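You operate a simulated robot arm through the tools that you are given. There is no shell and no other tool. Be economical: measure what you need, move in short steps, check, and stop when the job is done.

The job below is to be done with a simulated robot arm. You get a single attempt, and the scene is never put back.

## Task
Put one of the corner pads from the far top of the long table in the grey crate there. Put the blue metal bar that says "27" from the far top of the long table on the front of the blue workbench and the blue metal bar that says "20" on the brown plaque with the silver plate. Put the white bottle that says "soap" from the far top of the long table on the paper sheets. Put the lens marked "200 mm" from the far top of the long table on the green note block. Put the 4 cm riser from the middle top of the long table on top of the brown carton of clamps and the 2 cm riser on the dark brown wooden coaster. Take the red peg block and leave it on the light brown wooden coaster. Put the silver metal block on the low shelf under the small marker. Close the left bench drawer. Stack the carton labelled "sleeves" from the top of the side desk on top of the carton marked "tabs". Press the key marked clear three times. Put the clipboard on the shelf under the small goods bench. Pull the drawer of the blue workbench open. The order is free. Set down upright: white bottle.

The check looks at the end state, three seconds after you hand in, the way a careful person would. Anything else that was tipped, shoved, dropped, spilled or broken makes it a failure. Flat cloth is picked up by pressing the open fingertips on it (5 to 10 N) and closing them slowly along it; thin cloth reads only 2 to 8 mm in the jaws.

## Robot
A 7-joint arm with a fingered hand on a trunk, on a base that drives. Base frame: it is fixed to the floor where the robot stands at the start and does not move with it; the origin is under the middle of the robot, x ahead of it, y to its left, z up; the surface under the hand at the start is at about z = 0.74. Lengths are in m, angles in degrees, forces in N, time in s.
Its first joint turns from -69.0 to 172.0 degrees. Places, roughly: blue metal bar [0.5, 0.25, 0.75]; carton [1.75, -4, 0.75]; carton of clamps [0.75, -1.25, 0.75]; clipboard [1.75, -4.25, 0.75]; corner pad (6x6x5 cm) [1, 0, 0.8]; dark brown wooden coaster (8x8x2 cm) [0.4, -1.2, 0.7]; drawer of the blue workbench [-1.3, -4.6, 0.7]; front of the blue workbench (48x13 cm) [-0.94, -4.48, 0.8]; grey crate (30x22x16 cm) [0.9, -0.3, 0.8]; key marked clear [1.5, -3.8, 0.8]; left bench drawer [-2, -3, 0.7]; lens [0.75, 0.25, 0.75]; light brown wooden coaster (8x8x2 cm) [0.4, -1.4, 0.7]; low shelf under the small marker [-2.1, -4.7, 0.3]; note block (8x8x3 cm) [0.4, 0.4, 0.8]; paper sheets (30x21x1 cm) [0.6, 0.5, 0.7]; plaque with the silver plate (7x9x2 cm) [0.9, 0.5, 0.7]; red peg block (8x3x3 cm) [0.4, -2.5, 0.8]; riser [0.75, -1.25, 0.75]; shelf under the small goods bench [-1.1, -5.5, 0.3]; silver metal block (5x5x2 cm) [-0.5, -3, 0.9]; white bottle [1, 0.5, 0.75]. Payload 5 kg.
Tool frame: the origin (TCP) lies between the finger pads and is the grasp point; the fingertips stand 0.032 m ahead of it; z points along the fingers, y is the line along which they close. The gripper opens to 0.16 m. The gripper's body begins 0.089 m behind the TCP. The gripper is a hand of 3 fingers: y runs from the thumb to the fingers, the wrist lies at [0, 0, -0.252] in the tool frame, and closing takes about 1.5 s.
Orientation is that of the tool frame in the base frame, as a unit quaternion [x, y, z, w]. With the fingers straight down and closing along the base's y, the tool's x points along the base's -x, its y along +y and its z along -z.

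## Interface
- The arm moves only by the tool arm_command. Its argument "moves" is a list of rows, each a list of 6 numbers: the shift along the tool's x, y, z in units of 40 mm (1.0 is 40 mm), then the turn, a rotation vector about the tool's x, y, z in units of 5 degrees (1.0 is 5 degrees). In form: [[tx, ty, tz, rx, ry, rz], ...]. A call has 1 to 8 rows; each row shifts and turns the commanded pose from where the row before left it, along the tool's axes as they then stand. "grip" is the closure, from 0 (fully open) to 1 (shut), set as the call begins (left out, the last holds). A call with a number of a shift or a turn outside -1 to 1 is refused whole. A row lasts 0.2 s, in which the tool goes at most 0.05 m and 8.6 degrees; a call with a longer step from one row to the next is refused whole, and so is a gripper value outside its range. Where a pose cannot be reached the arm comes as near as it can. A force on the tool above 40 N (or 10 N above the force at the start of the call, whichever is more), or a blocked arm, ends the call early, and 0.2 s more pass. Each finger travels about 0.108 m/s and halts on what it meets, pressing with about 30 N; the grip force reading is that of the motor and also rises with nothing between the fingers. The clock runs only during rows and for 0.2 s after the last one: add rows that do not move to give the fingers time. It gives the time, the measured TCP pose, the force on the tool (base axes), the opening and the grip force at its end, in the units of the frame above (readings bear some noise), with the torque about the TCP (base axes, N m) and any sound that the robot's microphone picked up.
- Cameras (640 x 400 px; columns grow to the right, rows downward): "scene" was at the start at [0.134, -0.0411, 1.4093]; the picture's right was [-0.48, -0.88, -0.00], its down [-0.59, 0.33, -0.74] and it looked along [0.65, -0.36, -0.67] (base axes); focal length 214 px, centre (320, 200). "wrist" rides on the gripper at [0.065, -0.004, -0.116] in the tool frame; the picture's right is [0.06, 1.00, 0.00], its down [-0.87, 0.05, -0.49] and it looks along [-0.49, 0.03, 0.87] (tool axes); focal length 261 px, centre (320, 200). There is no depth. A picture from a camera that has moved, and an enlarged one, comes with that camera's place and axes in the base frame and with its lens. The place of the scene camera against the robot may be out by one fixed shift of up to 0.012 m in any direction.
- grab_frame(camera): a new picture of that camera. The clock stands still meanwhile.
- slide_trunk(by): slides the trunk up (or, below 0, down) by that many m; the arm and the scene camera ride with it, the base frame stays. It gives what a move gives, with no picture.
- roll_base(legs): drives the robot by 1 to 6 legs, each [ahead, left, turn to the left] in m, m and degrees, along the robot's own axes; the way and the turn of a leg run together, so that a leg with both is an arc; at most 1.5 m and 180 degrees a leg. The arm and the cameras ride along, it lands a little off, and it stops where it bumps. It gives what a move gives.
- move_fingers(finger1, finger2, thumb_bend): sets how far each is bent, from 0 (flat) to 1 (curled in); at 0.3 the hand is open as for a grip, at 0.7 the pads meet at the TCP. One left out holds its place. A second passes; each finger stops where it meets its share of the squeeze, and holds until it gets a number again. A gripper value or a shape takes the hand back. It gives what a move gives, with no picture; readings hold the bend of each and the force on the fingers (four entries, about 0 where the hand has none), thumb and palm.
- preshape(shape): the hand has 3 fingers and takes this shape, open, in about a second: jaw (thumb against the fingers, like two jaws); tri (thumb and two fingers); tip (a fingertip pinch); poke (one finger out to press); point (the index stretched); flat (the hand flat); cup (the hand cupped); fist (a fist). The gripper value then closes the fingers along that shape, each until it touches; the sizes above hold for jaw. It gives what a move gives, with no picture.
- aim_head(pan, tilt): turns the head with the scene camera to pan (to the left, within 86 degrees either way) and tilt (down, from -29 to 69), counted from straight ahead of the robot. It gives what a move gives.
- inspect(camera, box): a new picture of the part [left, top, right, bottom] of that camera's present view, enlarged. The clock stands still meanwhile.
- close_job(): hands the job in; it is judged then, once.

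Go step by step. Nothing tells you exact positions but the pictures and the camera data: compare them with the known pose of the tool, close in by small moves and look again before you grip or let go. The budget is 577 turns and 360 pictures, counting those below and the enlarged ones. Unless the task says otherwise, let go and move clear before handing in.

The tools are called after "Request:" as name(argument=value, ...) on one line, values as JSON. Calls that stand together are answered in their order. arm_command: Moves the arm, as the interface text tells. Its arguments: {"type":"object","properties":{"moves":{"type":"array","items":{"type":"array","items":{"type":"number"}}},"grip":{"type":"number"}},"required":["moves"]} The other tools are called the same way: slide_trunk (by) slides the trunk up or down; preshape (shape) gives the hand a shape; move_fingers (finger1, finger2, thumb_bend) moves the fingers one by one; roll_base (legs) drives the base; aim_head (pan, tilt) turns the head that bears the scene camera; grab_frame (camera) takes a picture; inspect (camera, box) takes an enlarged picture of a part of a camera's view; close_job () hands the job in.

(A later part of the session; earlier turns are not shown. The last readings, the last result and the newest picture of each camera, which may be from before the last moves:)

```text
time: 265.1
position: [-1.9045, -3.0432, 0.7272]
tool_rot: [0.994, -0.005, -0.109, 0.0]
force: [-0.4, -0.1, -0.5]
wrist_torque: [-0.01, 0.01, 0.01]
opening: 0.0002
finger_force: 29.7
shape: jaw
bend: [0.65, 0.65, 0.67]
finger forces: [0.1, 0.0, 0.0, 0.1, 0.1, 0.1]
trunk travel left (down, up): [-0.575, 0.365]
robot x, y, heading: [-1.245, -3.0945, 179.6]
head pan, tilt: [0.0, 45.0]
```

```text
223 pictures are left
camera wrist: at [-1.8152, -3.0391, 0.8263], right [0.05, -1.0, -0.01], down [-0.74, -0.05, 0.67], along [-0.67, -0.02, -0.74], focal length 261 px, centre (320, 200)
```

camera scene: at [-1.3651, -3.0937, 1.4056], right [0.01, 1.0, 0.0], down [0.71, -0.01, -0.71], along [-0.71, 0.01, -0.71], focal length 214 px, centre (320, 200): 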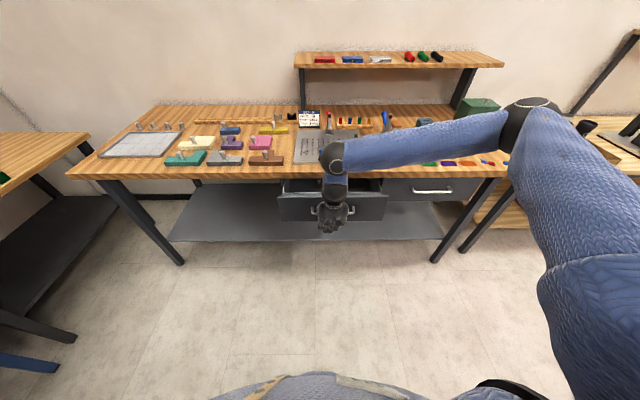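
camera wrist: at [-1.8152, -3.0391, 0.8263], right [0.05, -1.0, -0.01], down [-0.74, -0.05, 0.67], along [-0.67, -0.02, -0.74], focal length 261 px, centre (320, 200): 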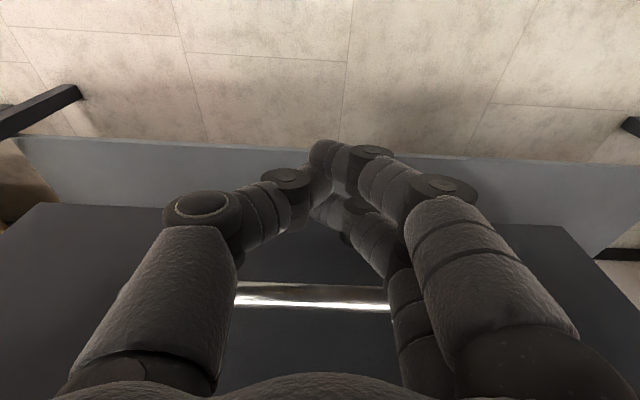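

The handle is just ahead of the fingers. Continue pushing.

Request:
arm_command(moves=[[-0.75, 0, 0.15, 0, 0, 0], [-0.75, 0, 0.15, 0, 0, 0], [-0.75, 0, 0.15, 0, 0, 0], [-0.5, 0, 0.1, 0, 0, 0]])

Request:
grab_frame(camera="scene")

Request:
grab_frame(camera="wrist")

```text
time: 266.1
position: [-2.0156, -3.0416, 0.7314]
tool_rot: [0.994, -0.005, -0.108, 0.0]
force: [-0.8, -0.5, 0.1]
wrist_torque: [0.01, 0.02, -0.04]
opening: 0.0
finger_force: 30.1
shape: jaw
bend: [0.65, 0.65, 0.67]
finger forces: [0.0, 0.1, 0.0, 0.0, 0.0, 0.0]
trunk travel left (down, up): [-0.575, 0.365]
robot x, y, heading: [-1.2419, -3.0934, 179.4]
head pan, tilt: [0.0, 45.0]
```

```text
222 pictures are left
camera scene: at [-1.3652, -3.0939, 1.4056], right [0.01, 1.0, 0.0], down [0.71, -0.01, -0.71], along [-0.71, 0.01, -0.71], focal length 214 px, centre (320, 200)
```

scene: 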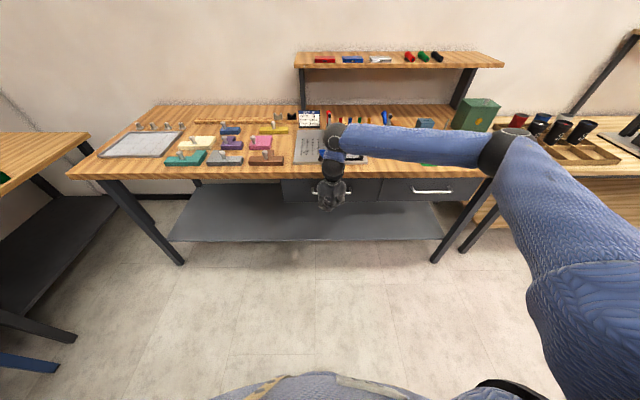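

```text
221 pictures are left
camera wrist: at [-1.9274, -3.0377, 0.8282], right [0.05, -1.0, -0.01], down [-0.74, -0.04, 0.67], along [-0.67, -0.02, -0.74], focal length 261 px, centre (320, 200)
```

wrist: 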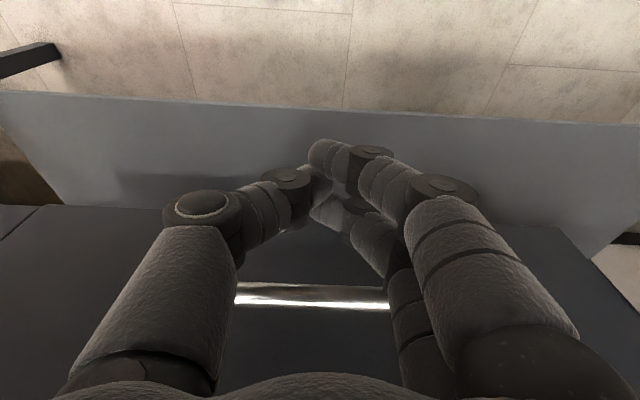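

The drawer is moving in with the hand. Push a little more until it stops.

Request:
arm_command(moves=[[-0.4, 0, 0.08, 0, 0, 0], [-0.3, 0, 0.06, 0, 0, 0], [-0.25, 0, 0.05, 0, 0, 0], [-0.25, 0, 0.05, 0, 0, 0], [-0.25, 0, 0.05, 0, 0, 0]])

Request:
grab_frame(camera="wrist")

Request:
inspect(camera="scene", box=[240, 140, 500, 260])

```text
time: 266.6
position: [-2.0279, -3.0431, 0.7278]
tool_rot: [0.995, -0.001, -0.104, -0.001]
force: [17.5, 3.8, 8.9]
wrist_torque: [-0.47, 0.76, 0.64]
opening: 0.0
finger_force: 30.0
shape: jaw
bend: [0.65, 0.65, 0.67]
finger forces: [0.0, 16.5, 0.1, 0.0, 0.0, 0.0]
trunk travel left (down, up): [-0.575, 0.365]
robot x, y, heading: [-1.242, -3.0947, 179.2]
head pan, tilt: [0.0, 45.0]
stopped in row 2: the force on the tool passed its limit at 50 N (the readings are from after the stop); the commanded pose is now the measured one
```

```text
220 pictures are left
camera wrist: at [-1.9401, -3.0382, 0.8273], right [0.06, -1.0, -0.01], down [-0.75, -0.05, 0.66], along [-0.66, -0.03, -0.75], focal length 261 px, centre (320, 200)
```

wrist: 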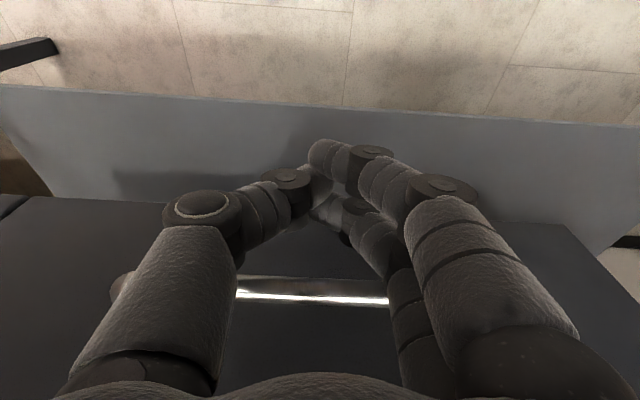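

```text
2.46 times, centred on (370, 200) of scene
camera zoom: at [-1.3642, -3.0937, 1.4057], right [0.01, 1.0, 0.0], down [0.71, -0.01, -0.71], along [-0.71, 0.01, -0.71], focal length 528 px, centre (197, 200)
```

zoom: 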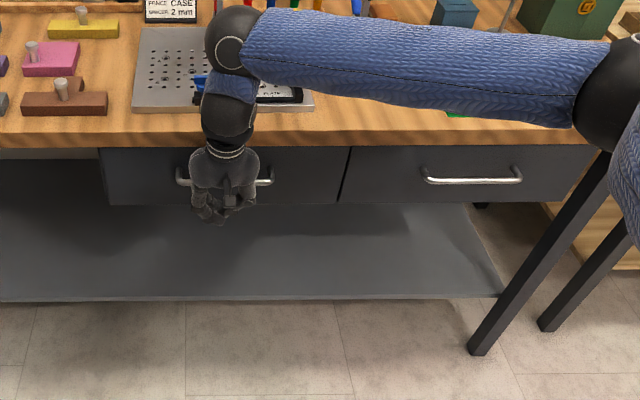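

The drawer is flush with its neighbour. Retracting the hand and verifying.

Request:
arm_command(moves=[[0.9, 0, -0.18, 0, 0, 0], [0.9, 0, -0.18, 0, 0, 0], [0.9, 0, -0.18, 0, 0, 0], [0.9, 0, -0.18, 0, 0, 0], [0.9, 0, -0.18, 0, 0, 0], [0.5, 0, -0.9, 0, 0, 0], [0, 0, -1, 0, 0, 0], [0, 0, -1, 0, 0, 0]])

Request:
inspect(camera="scene", box=[240, 140, 500, 260])

```text
time: 268.4
position: [-1.8012, -3.0438, 0.8357]
tool_rot: [0.994, -0.002, -0.105, -0.001]
force: [0.6, 0.7, -0.6]
wrist_torque: [0.04, 0.03, -0.02]
opening: 0.0002
finger_force: 30.4
shape: jaw
bend: [0.65, 0.65, 0.67]
finger forces: [0.0, 0.0, 0.0, 0.1, 0.0, 0.0]
trunk travel left (down, up): [-0.575, 0.365]
robot x, y, heading: [-1.2452, -3.0926, 179.2]
head pan, tilt: [0.0, 45.0]
```

```text
2.46 times, centred on (370, 200) of scene
camera zoom: at [-1.3639, -3.0943, 1.4055], right [0.01, 1.0, 0.0], down [0.71, -0.01, -0.71], along [-0.71, 0.01, -0.71], focal length 528 px, centre (197, 200)
```

zoom: 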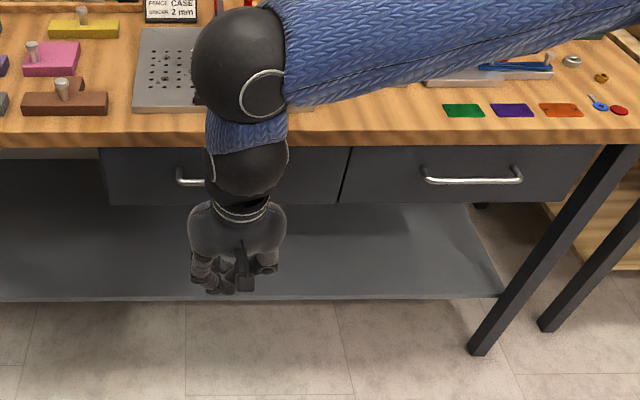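

Drawer closed. Next, the silver block on the cart. I'll raise the hand, step toward the bench for room, and turn left 180° to face the cart.

Request:
arm_command(moves=[[0, 0, -1, 0, 1, 0], [0, 0, -1, 0, 1, 0], [0, 0, -1, 0, 0.4, 0], [0, 0, -1, 0, 0, 0], [0, 0, -1, 0, 0, 0], [0, 0, -1, 0, 0, 0], [0, 0, -1, 0, 0, 0]], grip=0.5)

Request:
roll_base(legs=[[0.12, 0, 0], [0, 0, 90], [0, 0, 90]])

Request:
aim_head(pan=0, tilt=45)

Request:
grab_frame(camera="scene")

Request:
grab_frame(camera="wrist")

```text
time: 270.0
position: [-1.7864, -3.0437, 1.1143]
tool_rot: [1.0, -0.002, 0.0, -0.001]
force: [0.6, 0.0, 0.3]
wrist_torque: [0.02, 0.02, -0.01]
opening: 0.0794
finger_force: 0.0
shape: jaw
bend: [0.72, 0.72, 0.7]
finger forces: [0.0, 0.0, 0.1, 0.1, 0.0, 0.0]
trunk travel left (down, up): [-0.575, 0.365]
robot x, y, heading: [-1.2454, -3.0994, 179.3]
head pan, tilt: [0.0, 45.0]
```

```text
time: 278.9
position: [-0.8213, -3.1526, 1.1134]
tool_rot: [0.009, 1.0, -0.001, 0.0]
force: [-0.1, 0.4, -0.2]
wrist_torque: [0.03, 0.02, -0.01]
opening: 0.0798
finger_force: 0.1
shape: jaw
bend: [0.72, 0.72, 0.7]
finger forces: [0.0, 0.0, 0.0, 0.0, 0.1, 0.0]
trunk travel left (down, up): [-0.575, 0.365]
robot x, y, heading: [-1.3639, -3.0958, -1.4]
head pan, tilt: [0.0, 45.0]
```

```text
time: 279.5
position: [-0.8215, -3.1519, 1.1131]
tool_rot: [0.008, 1.0, 0.0, 0.0]
force: [-0.4, -0.6, 0.2]
wrist_torque: [0.01, -0.02, 0.0]
opening: 0.0798
finger_force: 0.1
shape: jaw
bend: [0.72, 0.72, 0.7]
finger forces: [0.0, 0.0, 0.0, 0.1, 0.0, 0.0]
trunk travel left (down, up): [-0.575, 0.365]
robot x, y, heading: [-1.362, -3.0916, -1.6]
head pan, tilt: [0.0, 45.0]
```

```text
217 pictures are left
camera scene: at [-1.2224, -3.0979, 1.4055], right [-0.03, -1.0, 0.0], down [-0.71, 0.02, -0.71], along [0.71, -0.02, -0.71], focal length 214 px, centre (320, 200)
```

scene: 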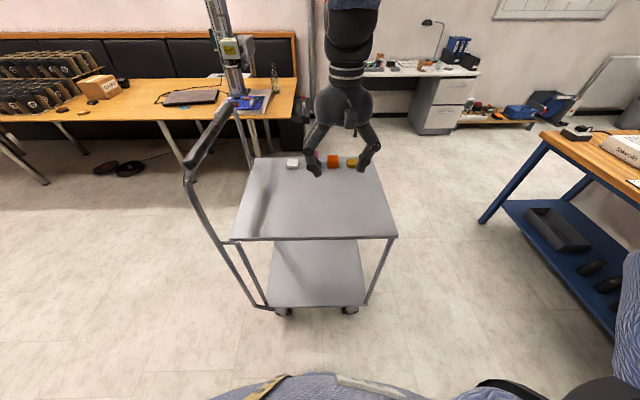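

```text
216 pictures are left
camera wrist: at [-0.8865, -3.1548, 1.2283], right [-0.05, 1.0, 0.0], down [0.87, 0.04, 0.49], along [0.49, 0.02, -0.87], focal length 261 px, centre (320, 200)
```

wrist: 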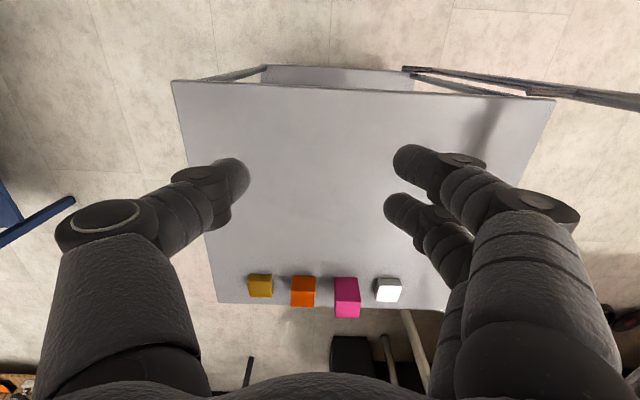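

Silver block at about (-0.503, -3.009). Moving above it.

Request:
arm_command(moves=[[-0.96, 0.45, 0.2, 0, 0, 0], [-0.96, 0.45, 0.2, 0, 0, 0], [-0.96, 0.45, 0.2, 0, 0, 0], [-0.96, 0.45, 0.2, 0, 0, 0], [-0.96, 0.45, 0.3, 0, 0, 0], [-0.96, 0.45, 0.3, 0, 0, 0], [-0.96, 0.45, 0.4, 0, 0, 0], [-0.96, 0.45, 0.4, 0, 0, 0]], grip=0.6)

Request:
grab_frame(camera="wrist")

Request:
grab_frame(camera="scene")

```text
time: 281.3
position: [-0.5115, -3.0126, 1.0245]
tool_rot: [0.009, 1.0, -0.001, 0.0]
force: [-0.2, 0.2, -0.4]
wrist_torque: [0.01, 0.02, 0.01]
opening: 0.0644
finger_force: 0.1
shape: jaw
bend: [0.73, 0.73, 0.7]
finger forces: [0.0, 0.1, 0.1, 0.1, 0.1, 0.0]
trunk travel left (down, up): [-0.575, 0.365]
robot x, y, heading: [-1.3604, -3.0944, -1.2]
head pan, tilt: [0.0, 45.0]
```

```text
215 pictures are left
camera wrist: at [-0.5763, -3.0146, 1.1399], right [-0.05, 1.0, 0.0], down [0.87, 0.04, 0.49], along [0.49, 0.02, -0.87], focal length 261 px, centre (320, 200)
```

wrist: 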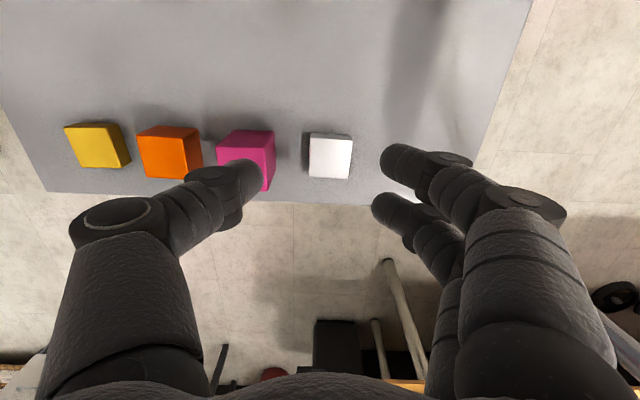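

```text
214 pictures are left
camera scene: at [-1.2212, -3.0967, 1.4054], right [-0.03, -1.0, 0.0], down [-0.71, 0.02, -0.71], along [0.71, -0.02, -0.71], focal length 214 px, centre (320, 200)
```

scene: 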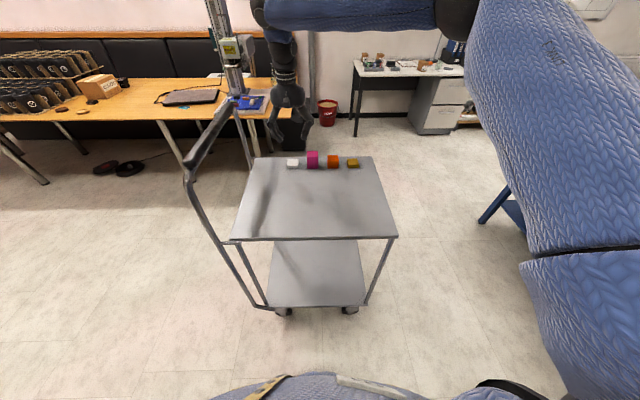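

Neighbour block is only ~3.7 cm away on the thumb side, so I'll yaw the hand 90° to grip along x instead.

Request:
arm_command(moves=[[0, 0, 0, 0, 0, 1], [0, 0, 0, 0, 0, 1], [0, 0, 0, 0, 0, 1], [0, 0, 0, 0, 0, 1], [0, 0, 0, 0, 0, 1], [0, 0, 0, 0, 0, 1], [0, 0, 0, 0, 0, 1], [0, 0, 0, 0, 0, 1]])

Request:
arm_command(moves=[[0, 0, 0, 0, 0, 1], [0, 0, 0, 0, 0, 1], [0, 0, 0, 0, 0, 1], [0, 0, 0, 0, 0, 1], [0, 0, 0, 0, 0, 1], [0, 0, 0, 0, 0, 1], [0, 0, 0, 0, 0, 1], [0, 0, 0, 0, 0, 1]])

Request:
arm_command(moves=[[0, 0, 0, 0, 0, 1], [0, 0, 0, 0, 0, 1], [0, 0, 0, 0, 0, 0]])

Request:
grab_frame(camera="wrist")

```text
time: 283.1
position: [-0.5128, -3.014, 1.0253]
tool_rot: [0.351, 0.936, 0.0, 0.001]
force: [-0.3, 0.7, -0.3]
wrist_torque: [-0.01, 0.0, 0.01]
opening: 0.0643
finger_force: 0.0
shape: jaw
bend: [0.73, 0.73, 0.7]
finger forces: [0.0, 0.0, 0.1, 0.1, 0.0, 0.0]
trunk travel left (down, up): [-0.575, 0.365]
robot x, y, heading: [-1.3648, -3.0958, -1.4]
head pan, tilt: [0.0, 45.0]
```

```text
time: 284.9
position: [-0.5125, -3.0127, 1.0233]
tool_rot: [0.65, 0.76, 0.001, 0.001]
force: [-0.3, -0.2, 0.2]
wrist_torque: [-0.02, -0.01, 0.01]
opening: 0.0646
finger_force: 0.0
shape: jaw
bend: [0.73, 0.73, 0.7]
finger forces: [0.1, 0.1, 0.1, 0.0, 0.0, 0.0]
trunk travel left (down, up): [-0.575, 0.365]
robot x, y, heading: [-1.3641, -3.0931, -1.5]
head pan, tilt: [0.0, 45.0]
```

```text
time: 285.7
position: [-0.512, -3.0145, 1.0254]
tool_rot: [0.713, 0.701, 0.0, 0.001]
force: [0.2, 0.3, -0.6]
wrist_torque: [0.0, 0.0, -0.03]
opening: 0.0645
finger_force: 0.1
shape: jaw
bend: [0.73, 0.73, 0.7]
finger forces: [0.0, 0.0, 0.1, 0.0, 0.0, 0.0]
trunk travel left (down, up): [-0.575, 0.365]
robot x, y, heading: [-1.3631, -3.0943, -1.3]
head pan, tilt: [0.0, 45.0]
```

```text
213 pictures are left
camera wrist: at [-0.5145, -2.948, 1.1404], right [1.0, 0.04, 0.0], down [0.04, -0.87, 0.49], along [0.02, -0.49, -0.87], focal length 261 px, centre (320, 200)
```

wrist: 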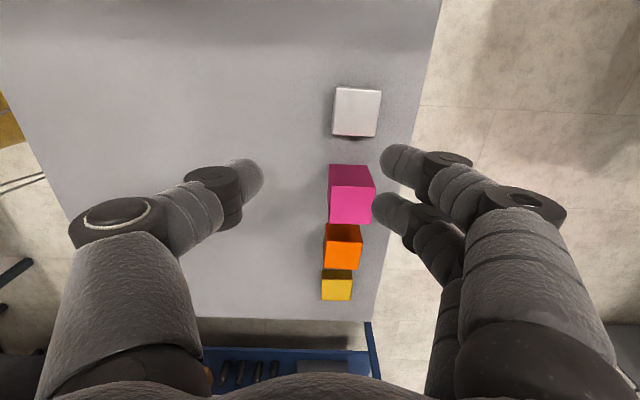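

Request:
arm_command(moves=[[0.49, 0.87, 0, 0, 0, 0], [0, 0, 0.9, 0, 0, 0], [0, 0, 0.9, 0, 0, 0], [0, 0, 0, 0, 0, 0]])

Request:
grab_frame(camera="wrist")

Request:
inspect(camera="scene", box=[260, 110, 380, 185])

```text
time: 286.7
position: [-0.4769, -2.9961, 0.9535]
tool_rot: [0.713, 0.701, 0.001, 0.001]
force: [-0.1, 0.1, -0.2]
wrist_torque: [0.01, -0.01, -0.01]
opening: 0.0645
finger_force: 0.0
shape: jaw
bend: [0.73, 0.73, 0.7]
finger forces: [0.1, 0.0, 0.0, 0.0, 0.0, 0.0]
trunk travel left (down, up): [-0.575, 0.365]
robot x, y, heading: [-1.3665, -3.0915, -1.6]
head pan, tilt: [0.0, 45.0]
```

```text
212 pictures are left
camera wrist: at [-0.4798, -2.9302, 1.069], right [1.0, 0.04, 0.0], down [0.04, -0.87, 0.49], along [0.02, -0.49, -0.87], focal length 261 px, centre (320, 200)
```

wrist: 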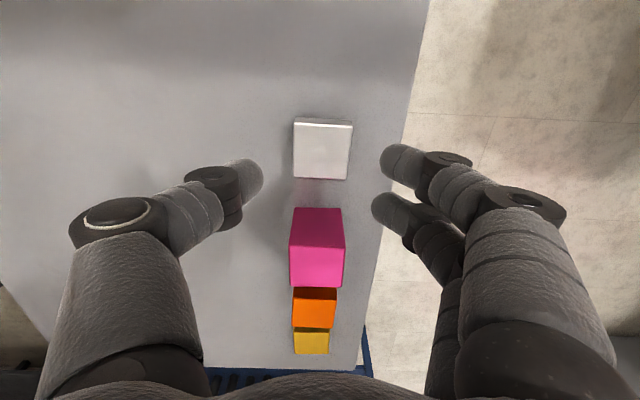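

```text
5.33 times, centred on (320, 148) of scene
camera zoom: at [-1.223, -3.0982, 1.4056], right [-0.03, -1.0, 0.0], down [-0.71, 0.02, -0.71], along [0.71, -0.02, -0.71], focal length 1144 px, centre (320, 480)
```

zoom: 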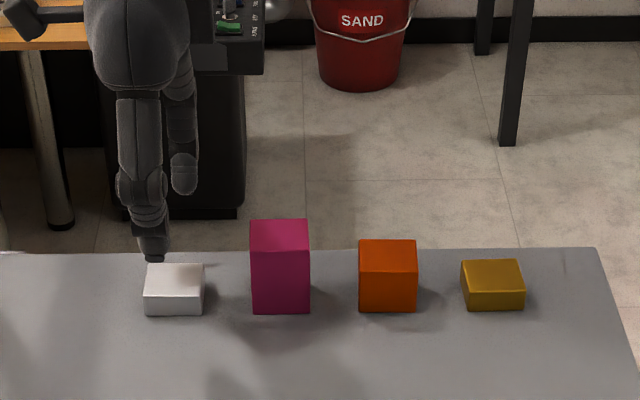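

Request:
arm_command(moves=[[0, 0, 0.5, 0, 0, 0], [0, 0, 0.5, 0, 0, 0], [0, 0, 0, 0, 0, 0]])

Request:
inspect(camera="scene", box=[260, 110, 380, 185])

Request:
grab_frame(camera="wrist")

```text
time: 287.5
position: [-0.4754, -2.9956, 0.9141]
tool_rot: [0.713, 0.701, 0.0, 0.0]
force: [-0.4, 0.0, 0.7]
wrist_torque: [-0.01, -0.01, 0.02]
opening: 0.0643
finger_force: 0.0
shape: jaw
bend: [0.73, 0.73, 0.7]
finger forces: [0.1, 0.0, 0.0, 0.1, 0.0, 0.1]
trunk travel left (down, up): [-0.575, 0.365]
robot x, y, heading: [-1.365, -3.0931, -1.3]
head pan, tilt: [0.0, 45.0]
```

```text
5.33 times, centred on (320, 148) of scene
camera zoom: at [-1.2226, -3.0978, 1.4056], right [-0.03, -1.0, 0.0], down [-0.71, 0.02, -0.71], along [0.71, -0.02, -0.71], focal length 1144 px, centre (320, 480)
```

zoom: 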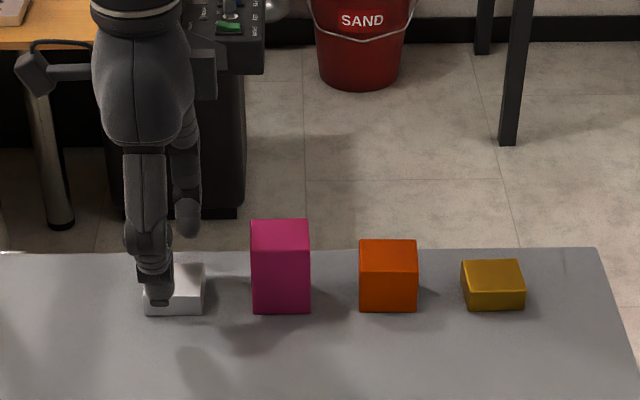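

```text
209 pictures are left
camera wrist: at [-0.4796, -2.9294, 1.029], right [1.0, 0.05, 0.0], down [0.04, -0.87, 0.49], along [0.02, -0.49, -0.87], focal length 261 px, centre (320, 200)
```

wrist: 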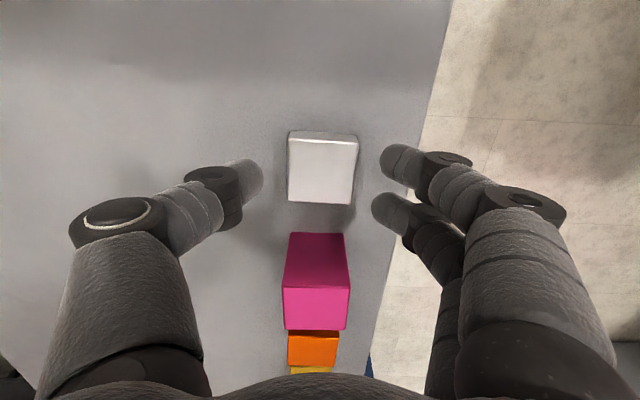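

Request:
arm_command(moves=[[0, 0, 0.15, 0, 0, 0], [0, 0, 0.15, 0, 0, 0], [0, 0, 0, 0, 0, 0]])

Request:
inspect(camera="scene", box=[260, 110, 380, 185])

```text
time: 288.3
position: [-0.4765, -2.9938, 0.9021]
tool_rot: [0.713, 0.701, 0.0, 0.0]
force: [0.2, 0.0, 0.2]
wrist_torque: [0.0, -0.02, 0.0]
opening: 0.0644
finger_force: 0.2
shape: jaw
bend: [0.73, 0.73, 0.7]
finger forces: [0.0, 0.1, 0.1, 0.0, 0.0, 0.1]
trunk travel left (down, up): [-0.575, 0.365]
robot x, y, heading: [-1.3627, -3.0937, -1.4]
head pan, tilt: [0.0, 45.0]
```

```text
5.33 times, centred on (320, 148) of scene
camera zoom: at [-1.2224, -3.0977, 1.4055], right [-0.03, -1.0, 0.0], down [-0.71, 0.02, -0.71], along [0.71, -0.02, -0.71], focal length 1144 px, centre (320, 480)
```

zoom: 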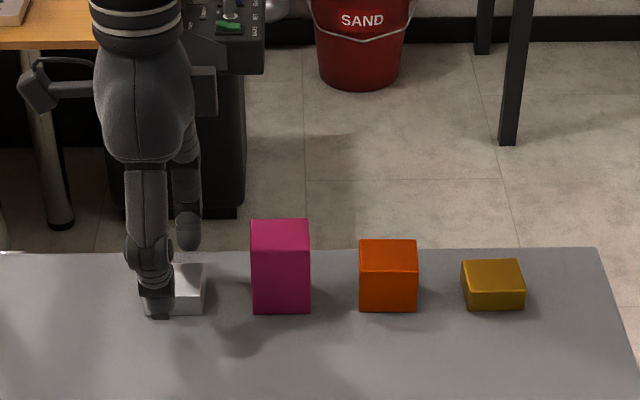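

Thumb tip is near the block's base now. Closing.

Request:
arm_command(moves=[[0, 0, 0, 0, 0, 0], [0, 0, 0, 0, 0, 0], [0, 0, 0, 0, 0, 0], [0, 0, 0, 0, 0, 0], [0, 0, 0, 0, 0, 0]], grip=0.95)

Request:
grab_frame(camera="wrist")

```text
time: 289.5
position: [-0.4764, -2.9947, 0.9007]
tool_rot: [0.713, 0.701, 0.0, 0.0]
force: [2.2, -0.4, 4.0]
wrist_torque: [0.02, -0.04, 0.01]
opening: 0.0227
finger_force: 29.9
shape: jaw
bend: [0.72, 0.72, 0.7]
finger forces: [12.9, 12.8, 0.0, 0.0, 24.3, 0.1]
trunk travel left (down, up): [-0.575, 0.365]
robot x, y, heading: [-1.3644, -3.0889, -1.5]
head pan, tilt: [0.0, 45.0]
```

```text
207 pictures are left
camera wrist: at [-0.4794, -2.9289, 1.0168], right [1.0, 0.04, 0.0], down [0.04, -0.87, 0.49], along [0.02, -0.49, -0.87], focal length 261 px, centre (320, 200)
```

wrist: 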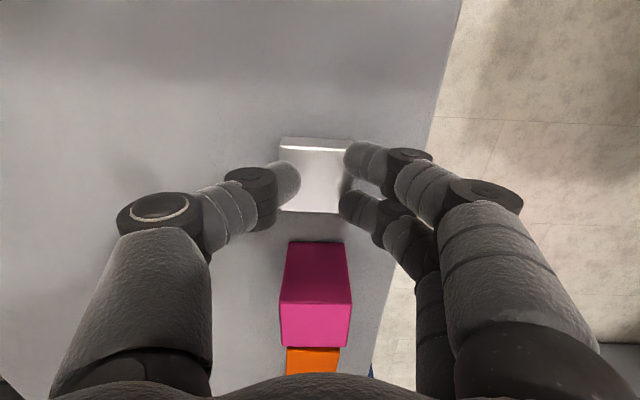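

The fingertips closed over the block's top edge: the cart is lower than I assumed. Reopen, go 12 mm lower and close again.

Request:
arm_command(moves=[[0, 0, -0.1, 0, 0, 0], [0, 0, 0, 0, 0, 0], [0, 0, 0, 0, 0, 0], [0, 0, 0, 0, 0, 0], [0, 0, 0, 0, 0, 0]], grip=0.57)

Request:
arm_command(moves=[[0, 0, 0.15, 0, 0, 0], [0, 0, 0.15, 0, 0, 0], [0, 0, 0.1, 0, 0, 0], [0, 0, 0, 0, 0, 0]])

Request:
grab_frame(camera="wrist")

Request:
inspect(camera="scene", box=[260, 110, 380, 185])

```text
time: 290.7
position: [-0.4772, -2.9949, 0.9054]
tool_rot: [0.713, 0.701, 0.0, -0.001]
force: [-0.1, 0.4, 0.3]
wrist_torque: [-0.01, 0.01, -0.01]
opening: 0.068
finger_force: 0.0
shape: jaw
bend: [0.73, 0.73, 0.7]
finger forces: [0.0, 0.0, 0.0, 0.0, 0.0, 0.0]
trunk travel left (down, up): [-0.575, 0.365]
robot x, y, heading: [-1.3596, -3.094, -1.9]
head pan, tilt: [0.0, 45.0]
```

```text
time: 291.7
position: [-0.4768, -2.9951, 0.8892]
tool_rot: [0.713, 0.701, -0.001, 0.0]
force: [0.5, 0.7, -0.7]
wrist_torque: [0.02, -0.01, -0.01]
opening: 0.0679
finger_force: 0.0
shape: jaw
bend: [0.73, 0.73, 0.7]
finger forces: [0.1, 0.1, 0.0, 0.0, 0.0, 0.0]
trunk travel left (down, up): [-0.575, 0.365]
robot x, y, heading: [-1.361, -3.089, -1.4]
head pan, tilt: [0.0, 45.0]
```

```text
206 pictures are left
camera wrist: at [-0.479, -2.9291, 1.0042], right [1.0, 0.04, 0.0], down [0.04, -0.87, 0.49], along [0.02, -0.49, -0.87], focal length 261 px, centre (320, 200)
```

wrist: 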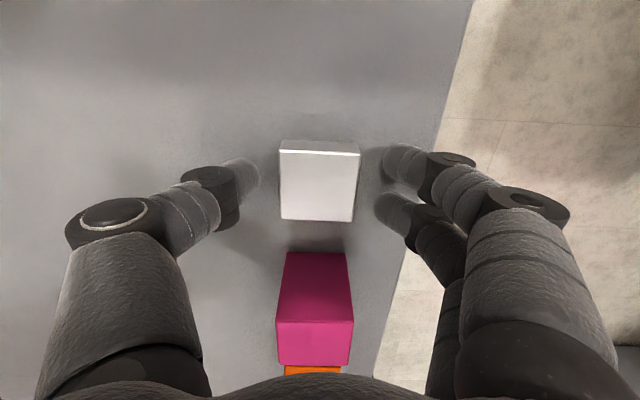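

```text
5.33 times, centred on (320, 148) of scene
camera zoom: at [-1.2223, -3.0977, 1.4055], right [-0.03, -1.0, 0.0], down [-0.71, 0.02, -0.71], along [0.71, -0.02, -0.71], focal length 1144 px, centre (320, 480)
```

zoom: 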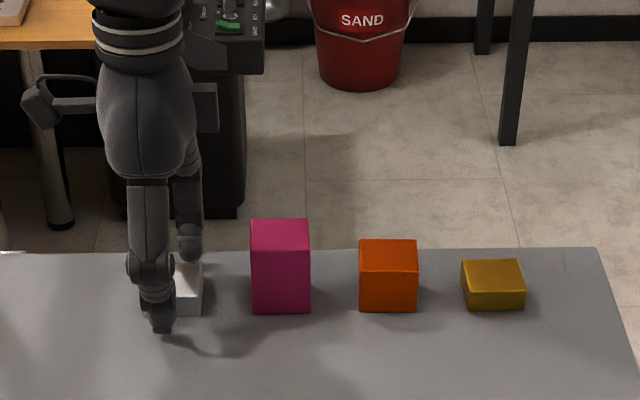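

Request:
arm_command(moves=[[0, 0, 0, 0, 0, 0], [0, 0, 0, 0, 0, 0], [0, 0, 0, 0, 0, 0], [0, 0, 0, 0, 0, 0], [0, 0, 0, 0, 0, 0]], grip=0.95)

Request:
grab_frame(camera="wrist")

```text
time: 292.9
position: [-0.4752, -2.9945, 0.8879]
tool_rot: [0.713, 0.701, 0.001, 0.0]
force: [0.0, 0.2, 0.0]
wrist_torque: [-0.02, 0.01, 0.0]
opening: 0.0395
finger_force: 30.4
shape: jaw
bend: [0.73, 0.73, 0.7]
finger forces: [13.5, 13.6, 0.0, 0.1, 27.1, 0.1]
trunk travel left (down, up): [-0.575, 0.365]
robot x, y, heading: [-1.3667, -3.0939, -1.6]
head pan, tilt: [0.0, 45.0]
```

```text
204 pictures are left
camera wrist: at [-0.4789, -2.9291, 1.004], right [1.0, 0.04, 0.0], down [0.04, -0.87, 0.49], along [0.02, -0.49, -0.87], focal length 261 px, centre (320, 200)
```

wrist: 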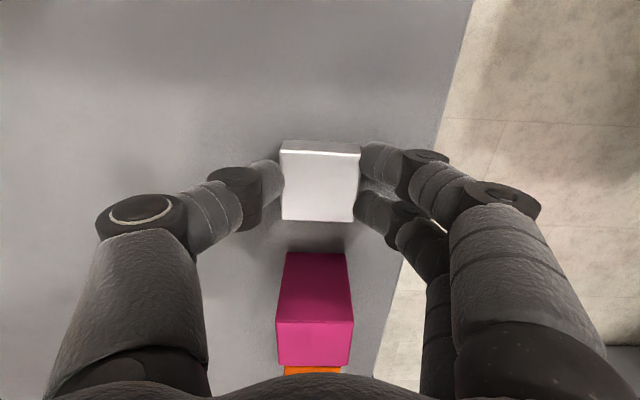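

Proper grip on the sides now. Lift, retract, yaw back.

Request:
arm_command(moves=[[0, 0, -0.8, 0, 0, 0], [0, 0, -1, 0, 0, 0], [0, 0, -1, 0, 0, 0], [0, 0, -1, 0, 0, 0], [0, 0, -1, 0, 0, 0], [0, 0, -1, 0, 0, 0], [0, -1, 0, 0, 0, 0], [0, -1, 0, 0, 0, 0]])

Request:
arm_command(moves=[[0, -1, 0, 0, 0, 0], [0, -1, 0, 0, 0, 0], [0, -1, 0, 0, 0, 0], [0, -1, 0, 0, 0, 0], [0, -1, 0, 0, 0, 0], [0, -1, 0, 0, 0, 0], [0, 0, 0, 0, 0, -1], [0, 0, 0, 0, 0, -1]])

Request:
arm_command(moves=[[0, 0, 0, 0, 0, -1], [0, 0, 0, 0, 0, -1], [0, 0, 0, 0, 0, -1], [0, 0, 0, 0, 0, -1], [0, 0, 0, 0, 0, -1], [0, 0, 0, 0, 0, -1], [0, 0, 0, 0, 0, -1], [0, 0, 0, 0, 0, -1]])

Request:
arm_command(moves=[[0, 0, 0, 0, 0, -1], [0, 0, 0, 0, 0, -1], [0, 0, 0, 0, 0, -1], [0, 0, 0, 0, 0, -1], [0, 0, 0, 0, 0, -1], [0, 0, 0, 0, 0, -1], [0, 0, 0, 0, 0, -1], [0, 0, 0, 0, 0, -1]])

Request:
grab_frame(camera="wrist")

```text
time: 294.7
position: [-0.555, -2.9926, 1.1226]
tool_rot: [0.713, 0.701, -0.001, 0.001]
force: [-0.3, 0.2, -1.6]
wrist_torque: [-0.03, -0.01, 0.0]
opening: 0.0395
finger_force: 30.7
shape: jaw
bend: [0.73, 0.73, 0.7]
finger forces: [13.7, 13.8, 0.1, 0.1, 27.5, 0.1]
trunk travel left (down, up): [-0.575, 0.365]
robot x, y, heading: [-1.3675, -3.094, -1.4]
head pan, tilt: [0.0, 45.0]
```

```text
time: 296.5
position: [-0.655, -2.9926, 1.1215]
tool_rot: [0.649, 0.76, 0.0, 0.0]
force: [0.2, 0.8, -1.6]
wrist_torque: [0.01, -0.01, -0.01]
opening: 0.0395
finger_force: 29.8
shape: jaw
bend: [0.73, 0.73, 0.7]
finger forces: [13.8, 13.9, 0.1, 0.0, 27.5, 0.0]
out of reach, approached as far as the arm can: row 3, 4, 5, 6
trunk travel left (down, up): [-0.575, 0.365]
robot x, y, heading: [-1.3678, -3.0917, -1.6]
head pan, tilt: [0.0, 45.0]
```

```text
time: 298.3
position: [-0.6548, -2.9927, 1.1229]
tool_rot: [0.349, 0.937, 0.0, 0.001]
force: [0.3, -0.3, -2.4]
wrist_torque: [-0.01, -0.02, 0.01]
opening: 0.0393
finger_force: 30.0
shape: jaw
bend: [0.73, 0.73, 0.7]
finger forces: [13.8, 13.7, 0.0, 0.0, 27.4, 0.0]
trunk travel left (down, up): [-0.575, 0.365]
robot x, y, heading: [-1.3633, -3.0917, -1.5]
head pan, tilt: [0.0, 45.0]
```

```text
time: 300.1
position: [-0.6551, -2.9924, 1.1226]
tool_rot: [0.008, 1.0, 0.0, 0.0]
force: [-0.2, 0.4, -0.6]
wrist_torque: [0.0, -0.03, -0.01]
opening: 0.0393
finger_force: 30.5
shape: jaw
bend: [0.73, 0.73, 0.7]
finger forces: [13.8, 13.8, 0.1, 0.0, 27.4, 0.0]
trunk travel left (down, up): [-0.575, 0.365]
robot x, y, heading: [-1.3642, -3.0969, -1.3]
head pan, tilt: [0.0, 45.0]
```

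```text
203 pictures are left
camera wrist: at [-0.7203, -2.995, 1.2385], right [-0.05, 1.0, 0.0], down [0.87, 0.04, 0.49], along [0.49, 0.02, -0.87], focal length 261 px, centre (320, 200)
```

wrist: 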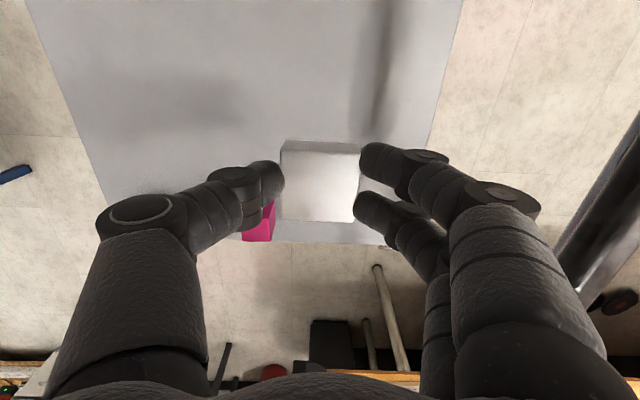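

Since the low shelf needs a forward-tilted hand, I'll set the block down at the cart's near edge and regrip it with a tilted tool.

Request:
arm_command(moves=[[0.8, 0, 0, 0, 0, 0], [0.8, 0, 0.8, 0, 0, 0], [0.8, 0, 0.8, 0, 0, 0], [0.8, 0, 0.8, 0, 0, 0], [0, 0, 0.8, 0, 0, 0]])

Request:
grab_frame(camera="wrist")

Request:
grab_frame(camera="scene")

```text
time: 301.3
position: [-0.7814, -2.9908, 0.9957]
tool_rot: [0.009, 1.0, -0.001, 0.0]
force: [0.0, -0.1, -1.1]
wrist_torque: [0.03, 0.02, -0.01]
opening: 0.0395
finger_force: 29.8
shape: jaw
bend: [0.73, 0.73, 0.7]
finger forces: [13.7, 13.7, 0.0, 0.0, 27.4, 0.0]
trunk travel left (down, up): [-0.575, 0.365]
robot x, y, heading: [-1.3657, -3.0938, -1.5]
head pan, tilt: [0.0, 45.0]
```

```text
202 pictures are left
camera wrist: at [-0.847, -2.9926, 1.1102], right [-0.04, 1.0, 0.0], down [0.87, 0.04, 0.49], along [0.49, 0.02, -0.87], focal length 261 px, centre (320, 200)
```

wrist: 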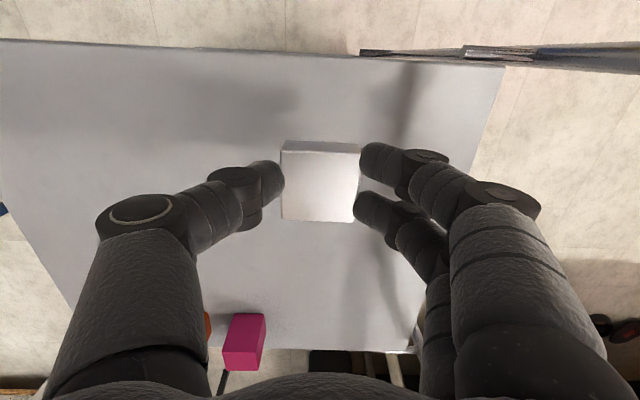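

```text
201 pictures are left
camera scene: at [-1.2213, -3.0979, 1.4055], right [-0.03, -1.0, 0.0], down [-0.71, 0.02, -0.71], along [0.71, -0.02, -0.71], focal length 214 px, centre (320, 200)
```

scene: 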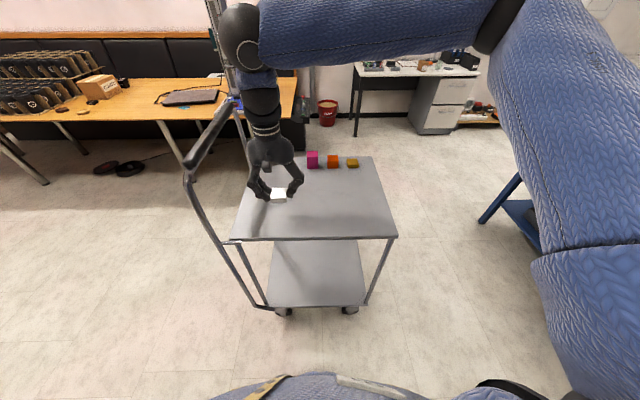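

Request:
arm_command(moves=[[0.45, 0, 0.8, 0, 0, 0], [0, 0, 0.9, 0, 0, 0], [0, 0, 0.85, 0, 0, 0], [0, 0, 0, 0, 0, 0]])

Request:
arm_command(moves=[[0, 0, 0.08, 0, 0, 0], [0, 0, 0, 0, 0, 0]])

```text
time: 302.3
position: [-0.8026, -2.9898, 0.8934]
tool_rot: [0.009, 1.0, 0.0, 0.0]
force: [-0.5, -0.2, -1.7]
wrist_torque: [0.01, 0.0, -0.02]
opening: 0.0393
finger_force: 30.5
shape: jaw
bend: [0.73, 0.73, 0.7]
finger forces: [13.6, 13.7, 0.1, 0.0, 27.4, 0.0]
trunk travel left (down, up): [-0.575, 0.365]
robot x, y, heading: [-1.3651, -3.0946, -1.4]
head pan, tilt: [0.0, 45.0]
```

```text
time: 302.9
position: [-0.8015, -2.9902, 0.8884]
tool_rot: [0.009, 1.0, 0.0, 0.001]
force: [0.4, 1.7, -1.3]
wrist_torque: [0.06, -0.03, 0.02]
opening: 0.0392
finger_force: 30.3
shape: jaw
bend: [0.73, 0.73, 0.7]
finger forces: [13.6, 13.7, 0.0, 0.0, 27.5, 0.1]
trunk travel left (down, up): [-0.575, 0.365]
robot x, y, heading: [-1.3669, -3.0927, -1.4]
head pan, tilt: [0.0, 45.0]
```

Request:
arm_command(moves=[[0, 0, 0, 0, 0, 0], [0, 0, 0, 0, 0, 0], [0, 0, 0, 0, 0, 0], [0, 0, -0.8, 0, 0, 0], [0, 0, -1, 0, 0, 0], [0, 0, -1, 0, 0, 0], [0, 0, -1, 0, 0, 0]], grip=0.57)

Request:
roll_base(legs=[[-0.2, 0.08, 0]])

Request:
grab_frame(camera="scene")

```text
time: 304.5
position: [-0.8016, -2.9894, 1.0429]
tool_rot: [0.008, 1.0, 0.0, 0.0]
force: [-0.8, -0.1, 0.6]
wrist_torque: [0.01, -0.04, -0.03]
opening: 0.0684
finger_force: 0.1
shape: jaw
bend: [0.73, 0.73, 0.7]
finger forces: [0.1, 0.0, 0.1, 0.0, 0.1, 0.1]
trunk travel left (down, up): [-0.575, 0.365]
robot x, y, heading: [-1.3626, -3.0906, -1.6]
head pan, tilt: [0.0, 45.0]
```

```text
time: 306.1
position: [-1.0017, -2.906, 1.0432]
tool_rot: [0.01, 1.0, -0.001, 0.001]
force: [0.2, -0.6, 0.1]
wrist_torque: [0.01, -0.06, 0.0]
opening: 0.068
finger_force: 0.0
shape: jaw
bend: [0.73, 0.73, 0.7]
finger forces: [0.0, 0.0, 0.0, 0.0, 0.1, 0.0]
trunk travel left (down, up): [-0.575, 0.365]
robot x, y, heading: [-1.5629, -3.0106, -1.6]
head pan, tilt: [0.0, 45.0]
```

```text
200 pictures are left
camera scene: at [-1.4235, -3.0122, 1.4057], right [-0.03, -1.0, 0.0], down [-0.71, 0.02, -0.71], along [0.71, -0.02, -0.71], focal length 214 px, centre (320, 200)
```

scene: 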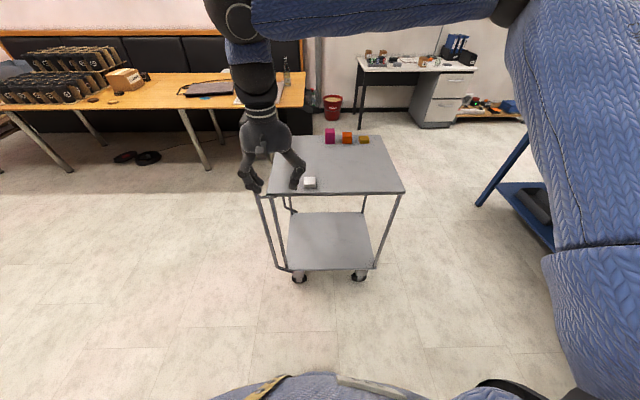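

Now move forward and tilt the tool ~55°.

Request:
arm_command(moves=[[-0.8, -0.7, 0, 0, -1, 0], [-0.8, -0.7, 0, 0, -1, 0], [-0.8, -0.7, 0, 0, -1, 0], [0, 0, 0, 0, -1, 0], [0, 0, 0, 0, -1, 0], [0, 0, 0, 0, -1, 0], [0, 0, 0, 0, -1, 0], [0, 0, 0, 0, -1, 0]])

Request:
arm_command(moves=[[0, 0, 0, 0, -1, 0], [0, 0, 0, 0, -1, 0], [0, 0, 0, 0, -1, 0], [0, 0, 0, 0, 0, 0]])

Request:
grab_frame(camera="scene")

Request:
grab_frame(camera="wrist")

```text
time: 307.9
position: [-0.907, -2.9911, 1.0512]
tool_rot: [0.008, 0.939, -0.004, 0.343]
force: [0.6, -0.4, 0.0]
wrist_torque: [-0.01, 0.0, 0.01]
opening: 0.0682
finger_force: 0.0
shape: jaw
bend: [0.73, 0.73, 0.7]
finger forces: [0.0, 0.0, 0.0, 0.0, 0.0, 0.0]
trunk travel left (down, up): [-0.575, 0.365]
robot x, y, heading: [-1.5646, -3.0078, -1.5]
head pan, tilt: [0.0, 45.0]
```

```text
time: 308.9
position: [-0.9071, -2.9936, 1.05]
tool_rot: [0.009, 0.887, -0.004, 0.461]
force: [-0.1, -0.6, -1.3]
wrist_torque: [0.04, 0.03, 0.03]
opening: 0.0684
finger_force: 0.0
shape: jaw
bend: [0.73, 0.73, 0.7]
finger forces: [0.0, 0.0, 0.0, 0.0, 0.1, 0.1]
trunk travel left (down, up): [-0.575, 0.365]
robot x, y, heading: [-1.562, -3.0077, -1.5]
head pan, tilt: [0.0, 45.0]
```

```text
199 pictures are left
camera scene: at [-1.4213, -3.0141, 1.4054], right [-0.03, -1.0, 0.0], down [-0.71, 0.02, -0.71], along [0.71, -0.02, -0.71], focal length 214 px, centre (320, 200)
```

scene: 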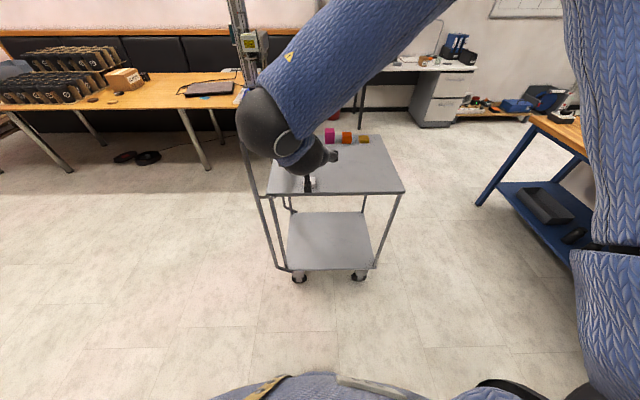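

```text
198 pictures are left
camera wrist: at [-1.0381, -2.9941, 1.0623], right [-0.02, 1.0, -0.05], down [0.1, 0.05, 0.99], along [1.0, 0.01, -0.1], focal length 261 px, centre (320, 200)
```

wrist: 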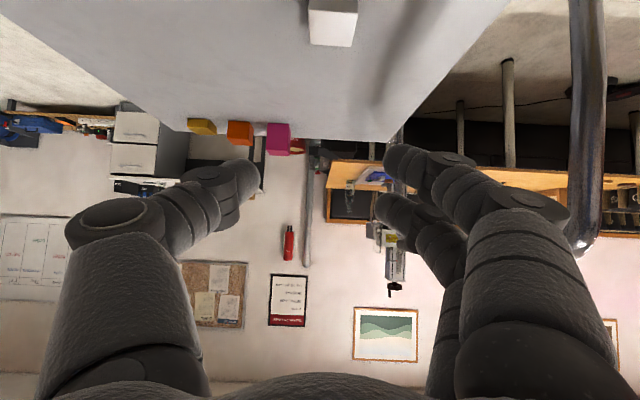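

Tilt is 55°. Lower to a stand-off in front of the cart edge, in line with the block.

Request:
arm_command(moves=[[0.7, 0.05, 0.5, 0, 0, 0], [0.7, 0.05, 0.5, 0, 0, 0], [0.73, 0.05, 0.5, 0, 0, 0], [0, 0, 0, 0, 0, 0]])

Request:
grab_frame(camera="wrist")

Request:
inspect(camera="scene", box=[240, 120, 400, 220])

```text
time: 309.9
position: [-0.9087, -2.9864, 0.9466]
tool_rot: [0.007, 0.886, -0.003, 0.463]
force: [1.0, 0.6, -0.3]
wrist_torque: [0.0, 0.0, 0.01]
opening: 0.0684
finger_force: 0.1
shape: jaw
bend: [0.73, 0.73, 0.7]
finger forces: [0.0, 0.0, 0.1, 0.0, 0.0, 0.0]
trunk travel left (down, up): [-0.575, 0.365]
robot x, y, heading: [-1.5649, -3.0101, -1.4]
head pan, tilt: [0.0, 45.0]
```

```text
197 pictures are left
camera wrist: at [-1.0397, -2.9873, 0.9592], right [-0.02, 1.0, -0.05], down [0.1, 0.05, 0.99], along [1.0, 0.01, -0.1], focal length 261 px, centre (320, 200)
```

wrist: 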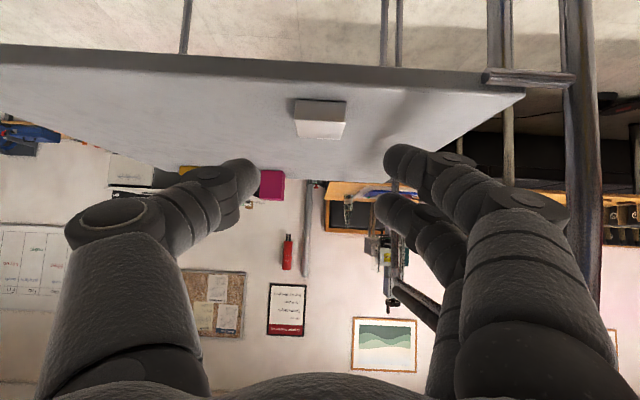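

```text
4.00 times, centred on (320, 170) of scene
camera zoom: at [-1.4227, -3.0133, 1.4056], right [-0.03, -1.0, 0.0], down [-0.71, 0.02, -0.71], along [0.71, -0.02, -0.71], focal length 858 px, centre (320, 320)
```

zoom: 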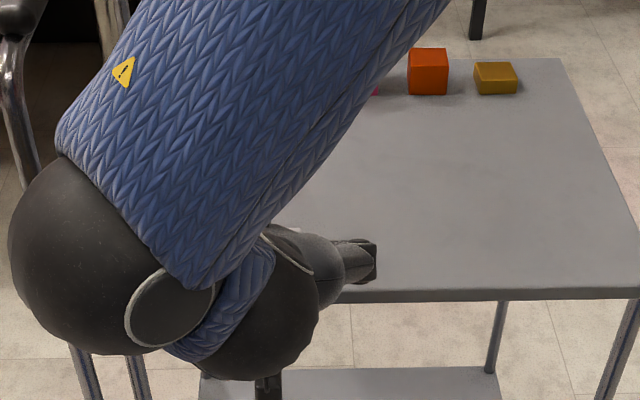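

Request:
arm_command(moves=[[0.03, 0, 0.8, 0, 0, 0], [0.03, 0, 0.8, 0, 0, 0], [0.03, 0, 0.6, 0, 0, 0], [0, 0, 0, 0, 0, 0]])

Request:
grab_frame(camera="wrist")

```text
time: 310.9
position: [-0.8358, -2.9875, 0.8926]
tool_rot: [0.008, 0.886, -0.005, 0.463]
force: [-0.4, 0.1, 0.3]
wrist_torque: [0.0, 0.05, -0.02]
opening: 0.0684
finger_force: 0.0
shape: jaw
bend: [0.73, 0.73, 0.7]
finger forces: [0.0, 0.0, 0.1, 0.0, 0.0, 0.0]
trunk travel left (down, up): [-0.575, 0.365]
robot x, y, heading: [-1.5661, -3.0068, -1.5]
head pan, tilt: [0.0, 45.0]
```

```text
195 pictures are left
camera wrist: at [-0.9687, -2.9878, 0.9049], right [-0.02, 1.0, -0.05], down [0.1, 0.05, 0.99], along [1.0, 0.01, -0.1], focal length 261 px, centre (320, 200)
```

wrist: 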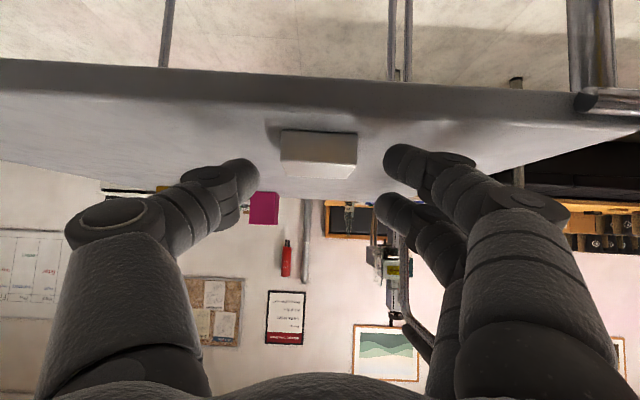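

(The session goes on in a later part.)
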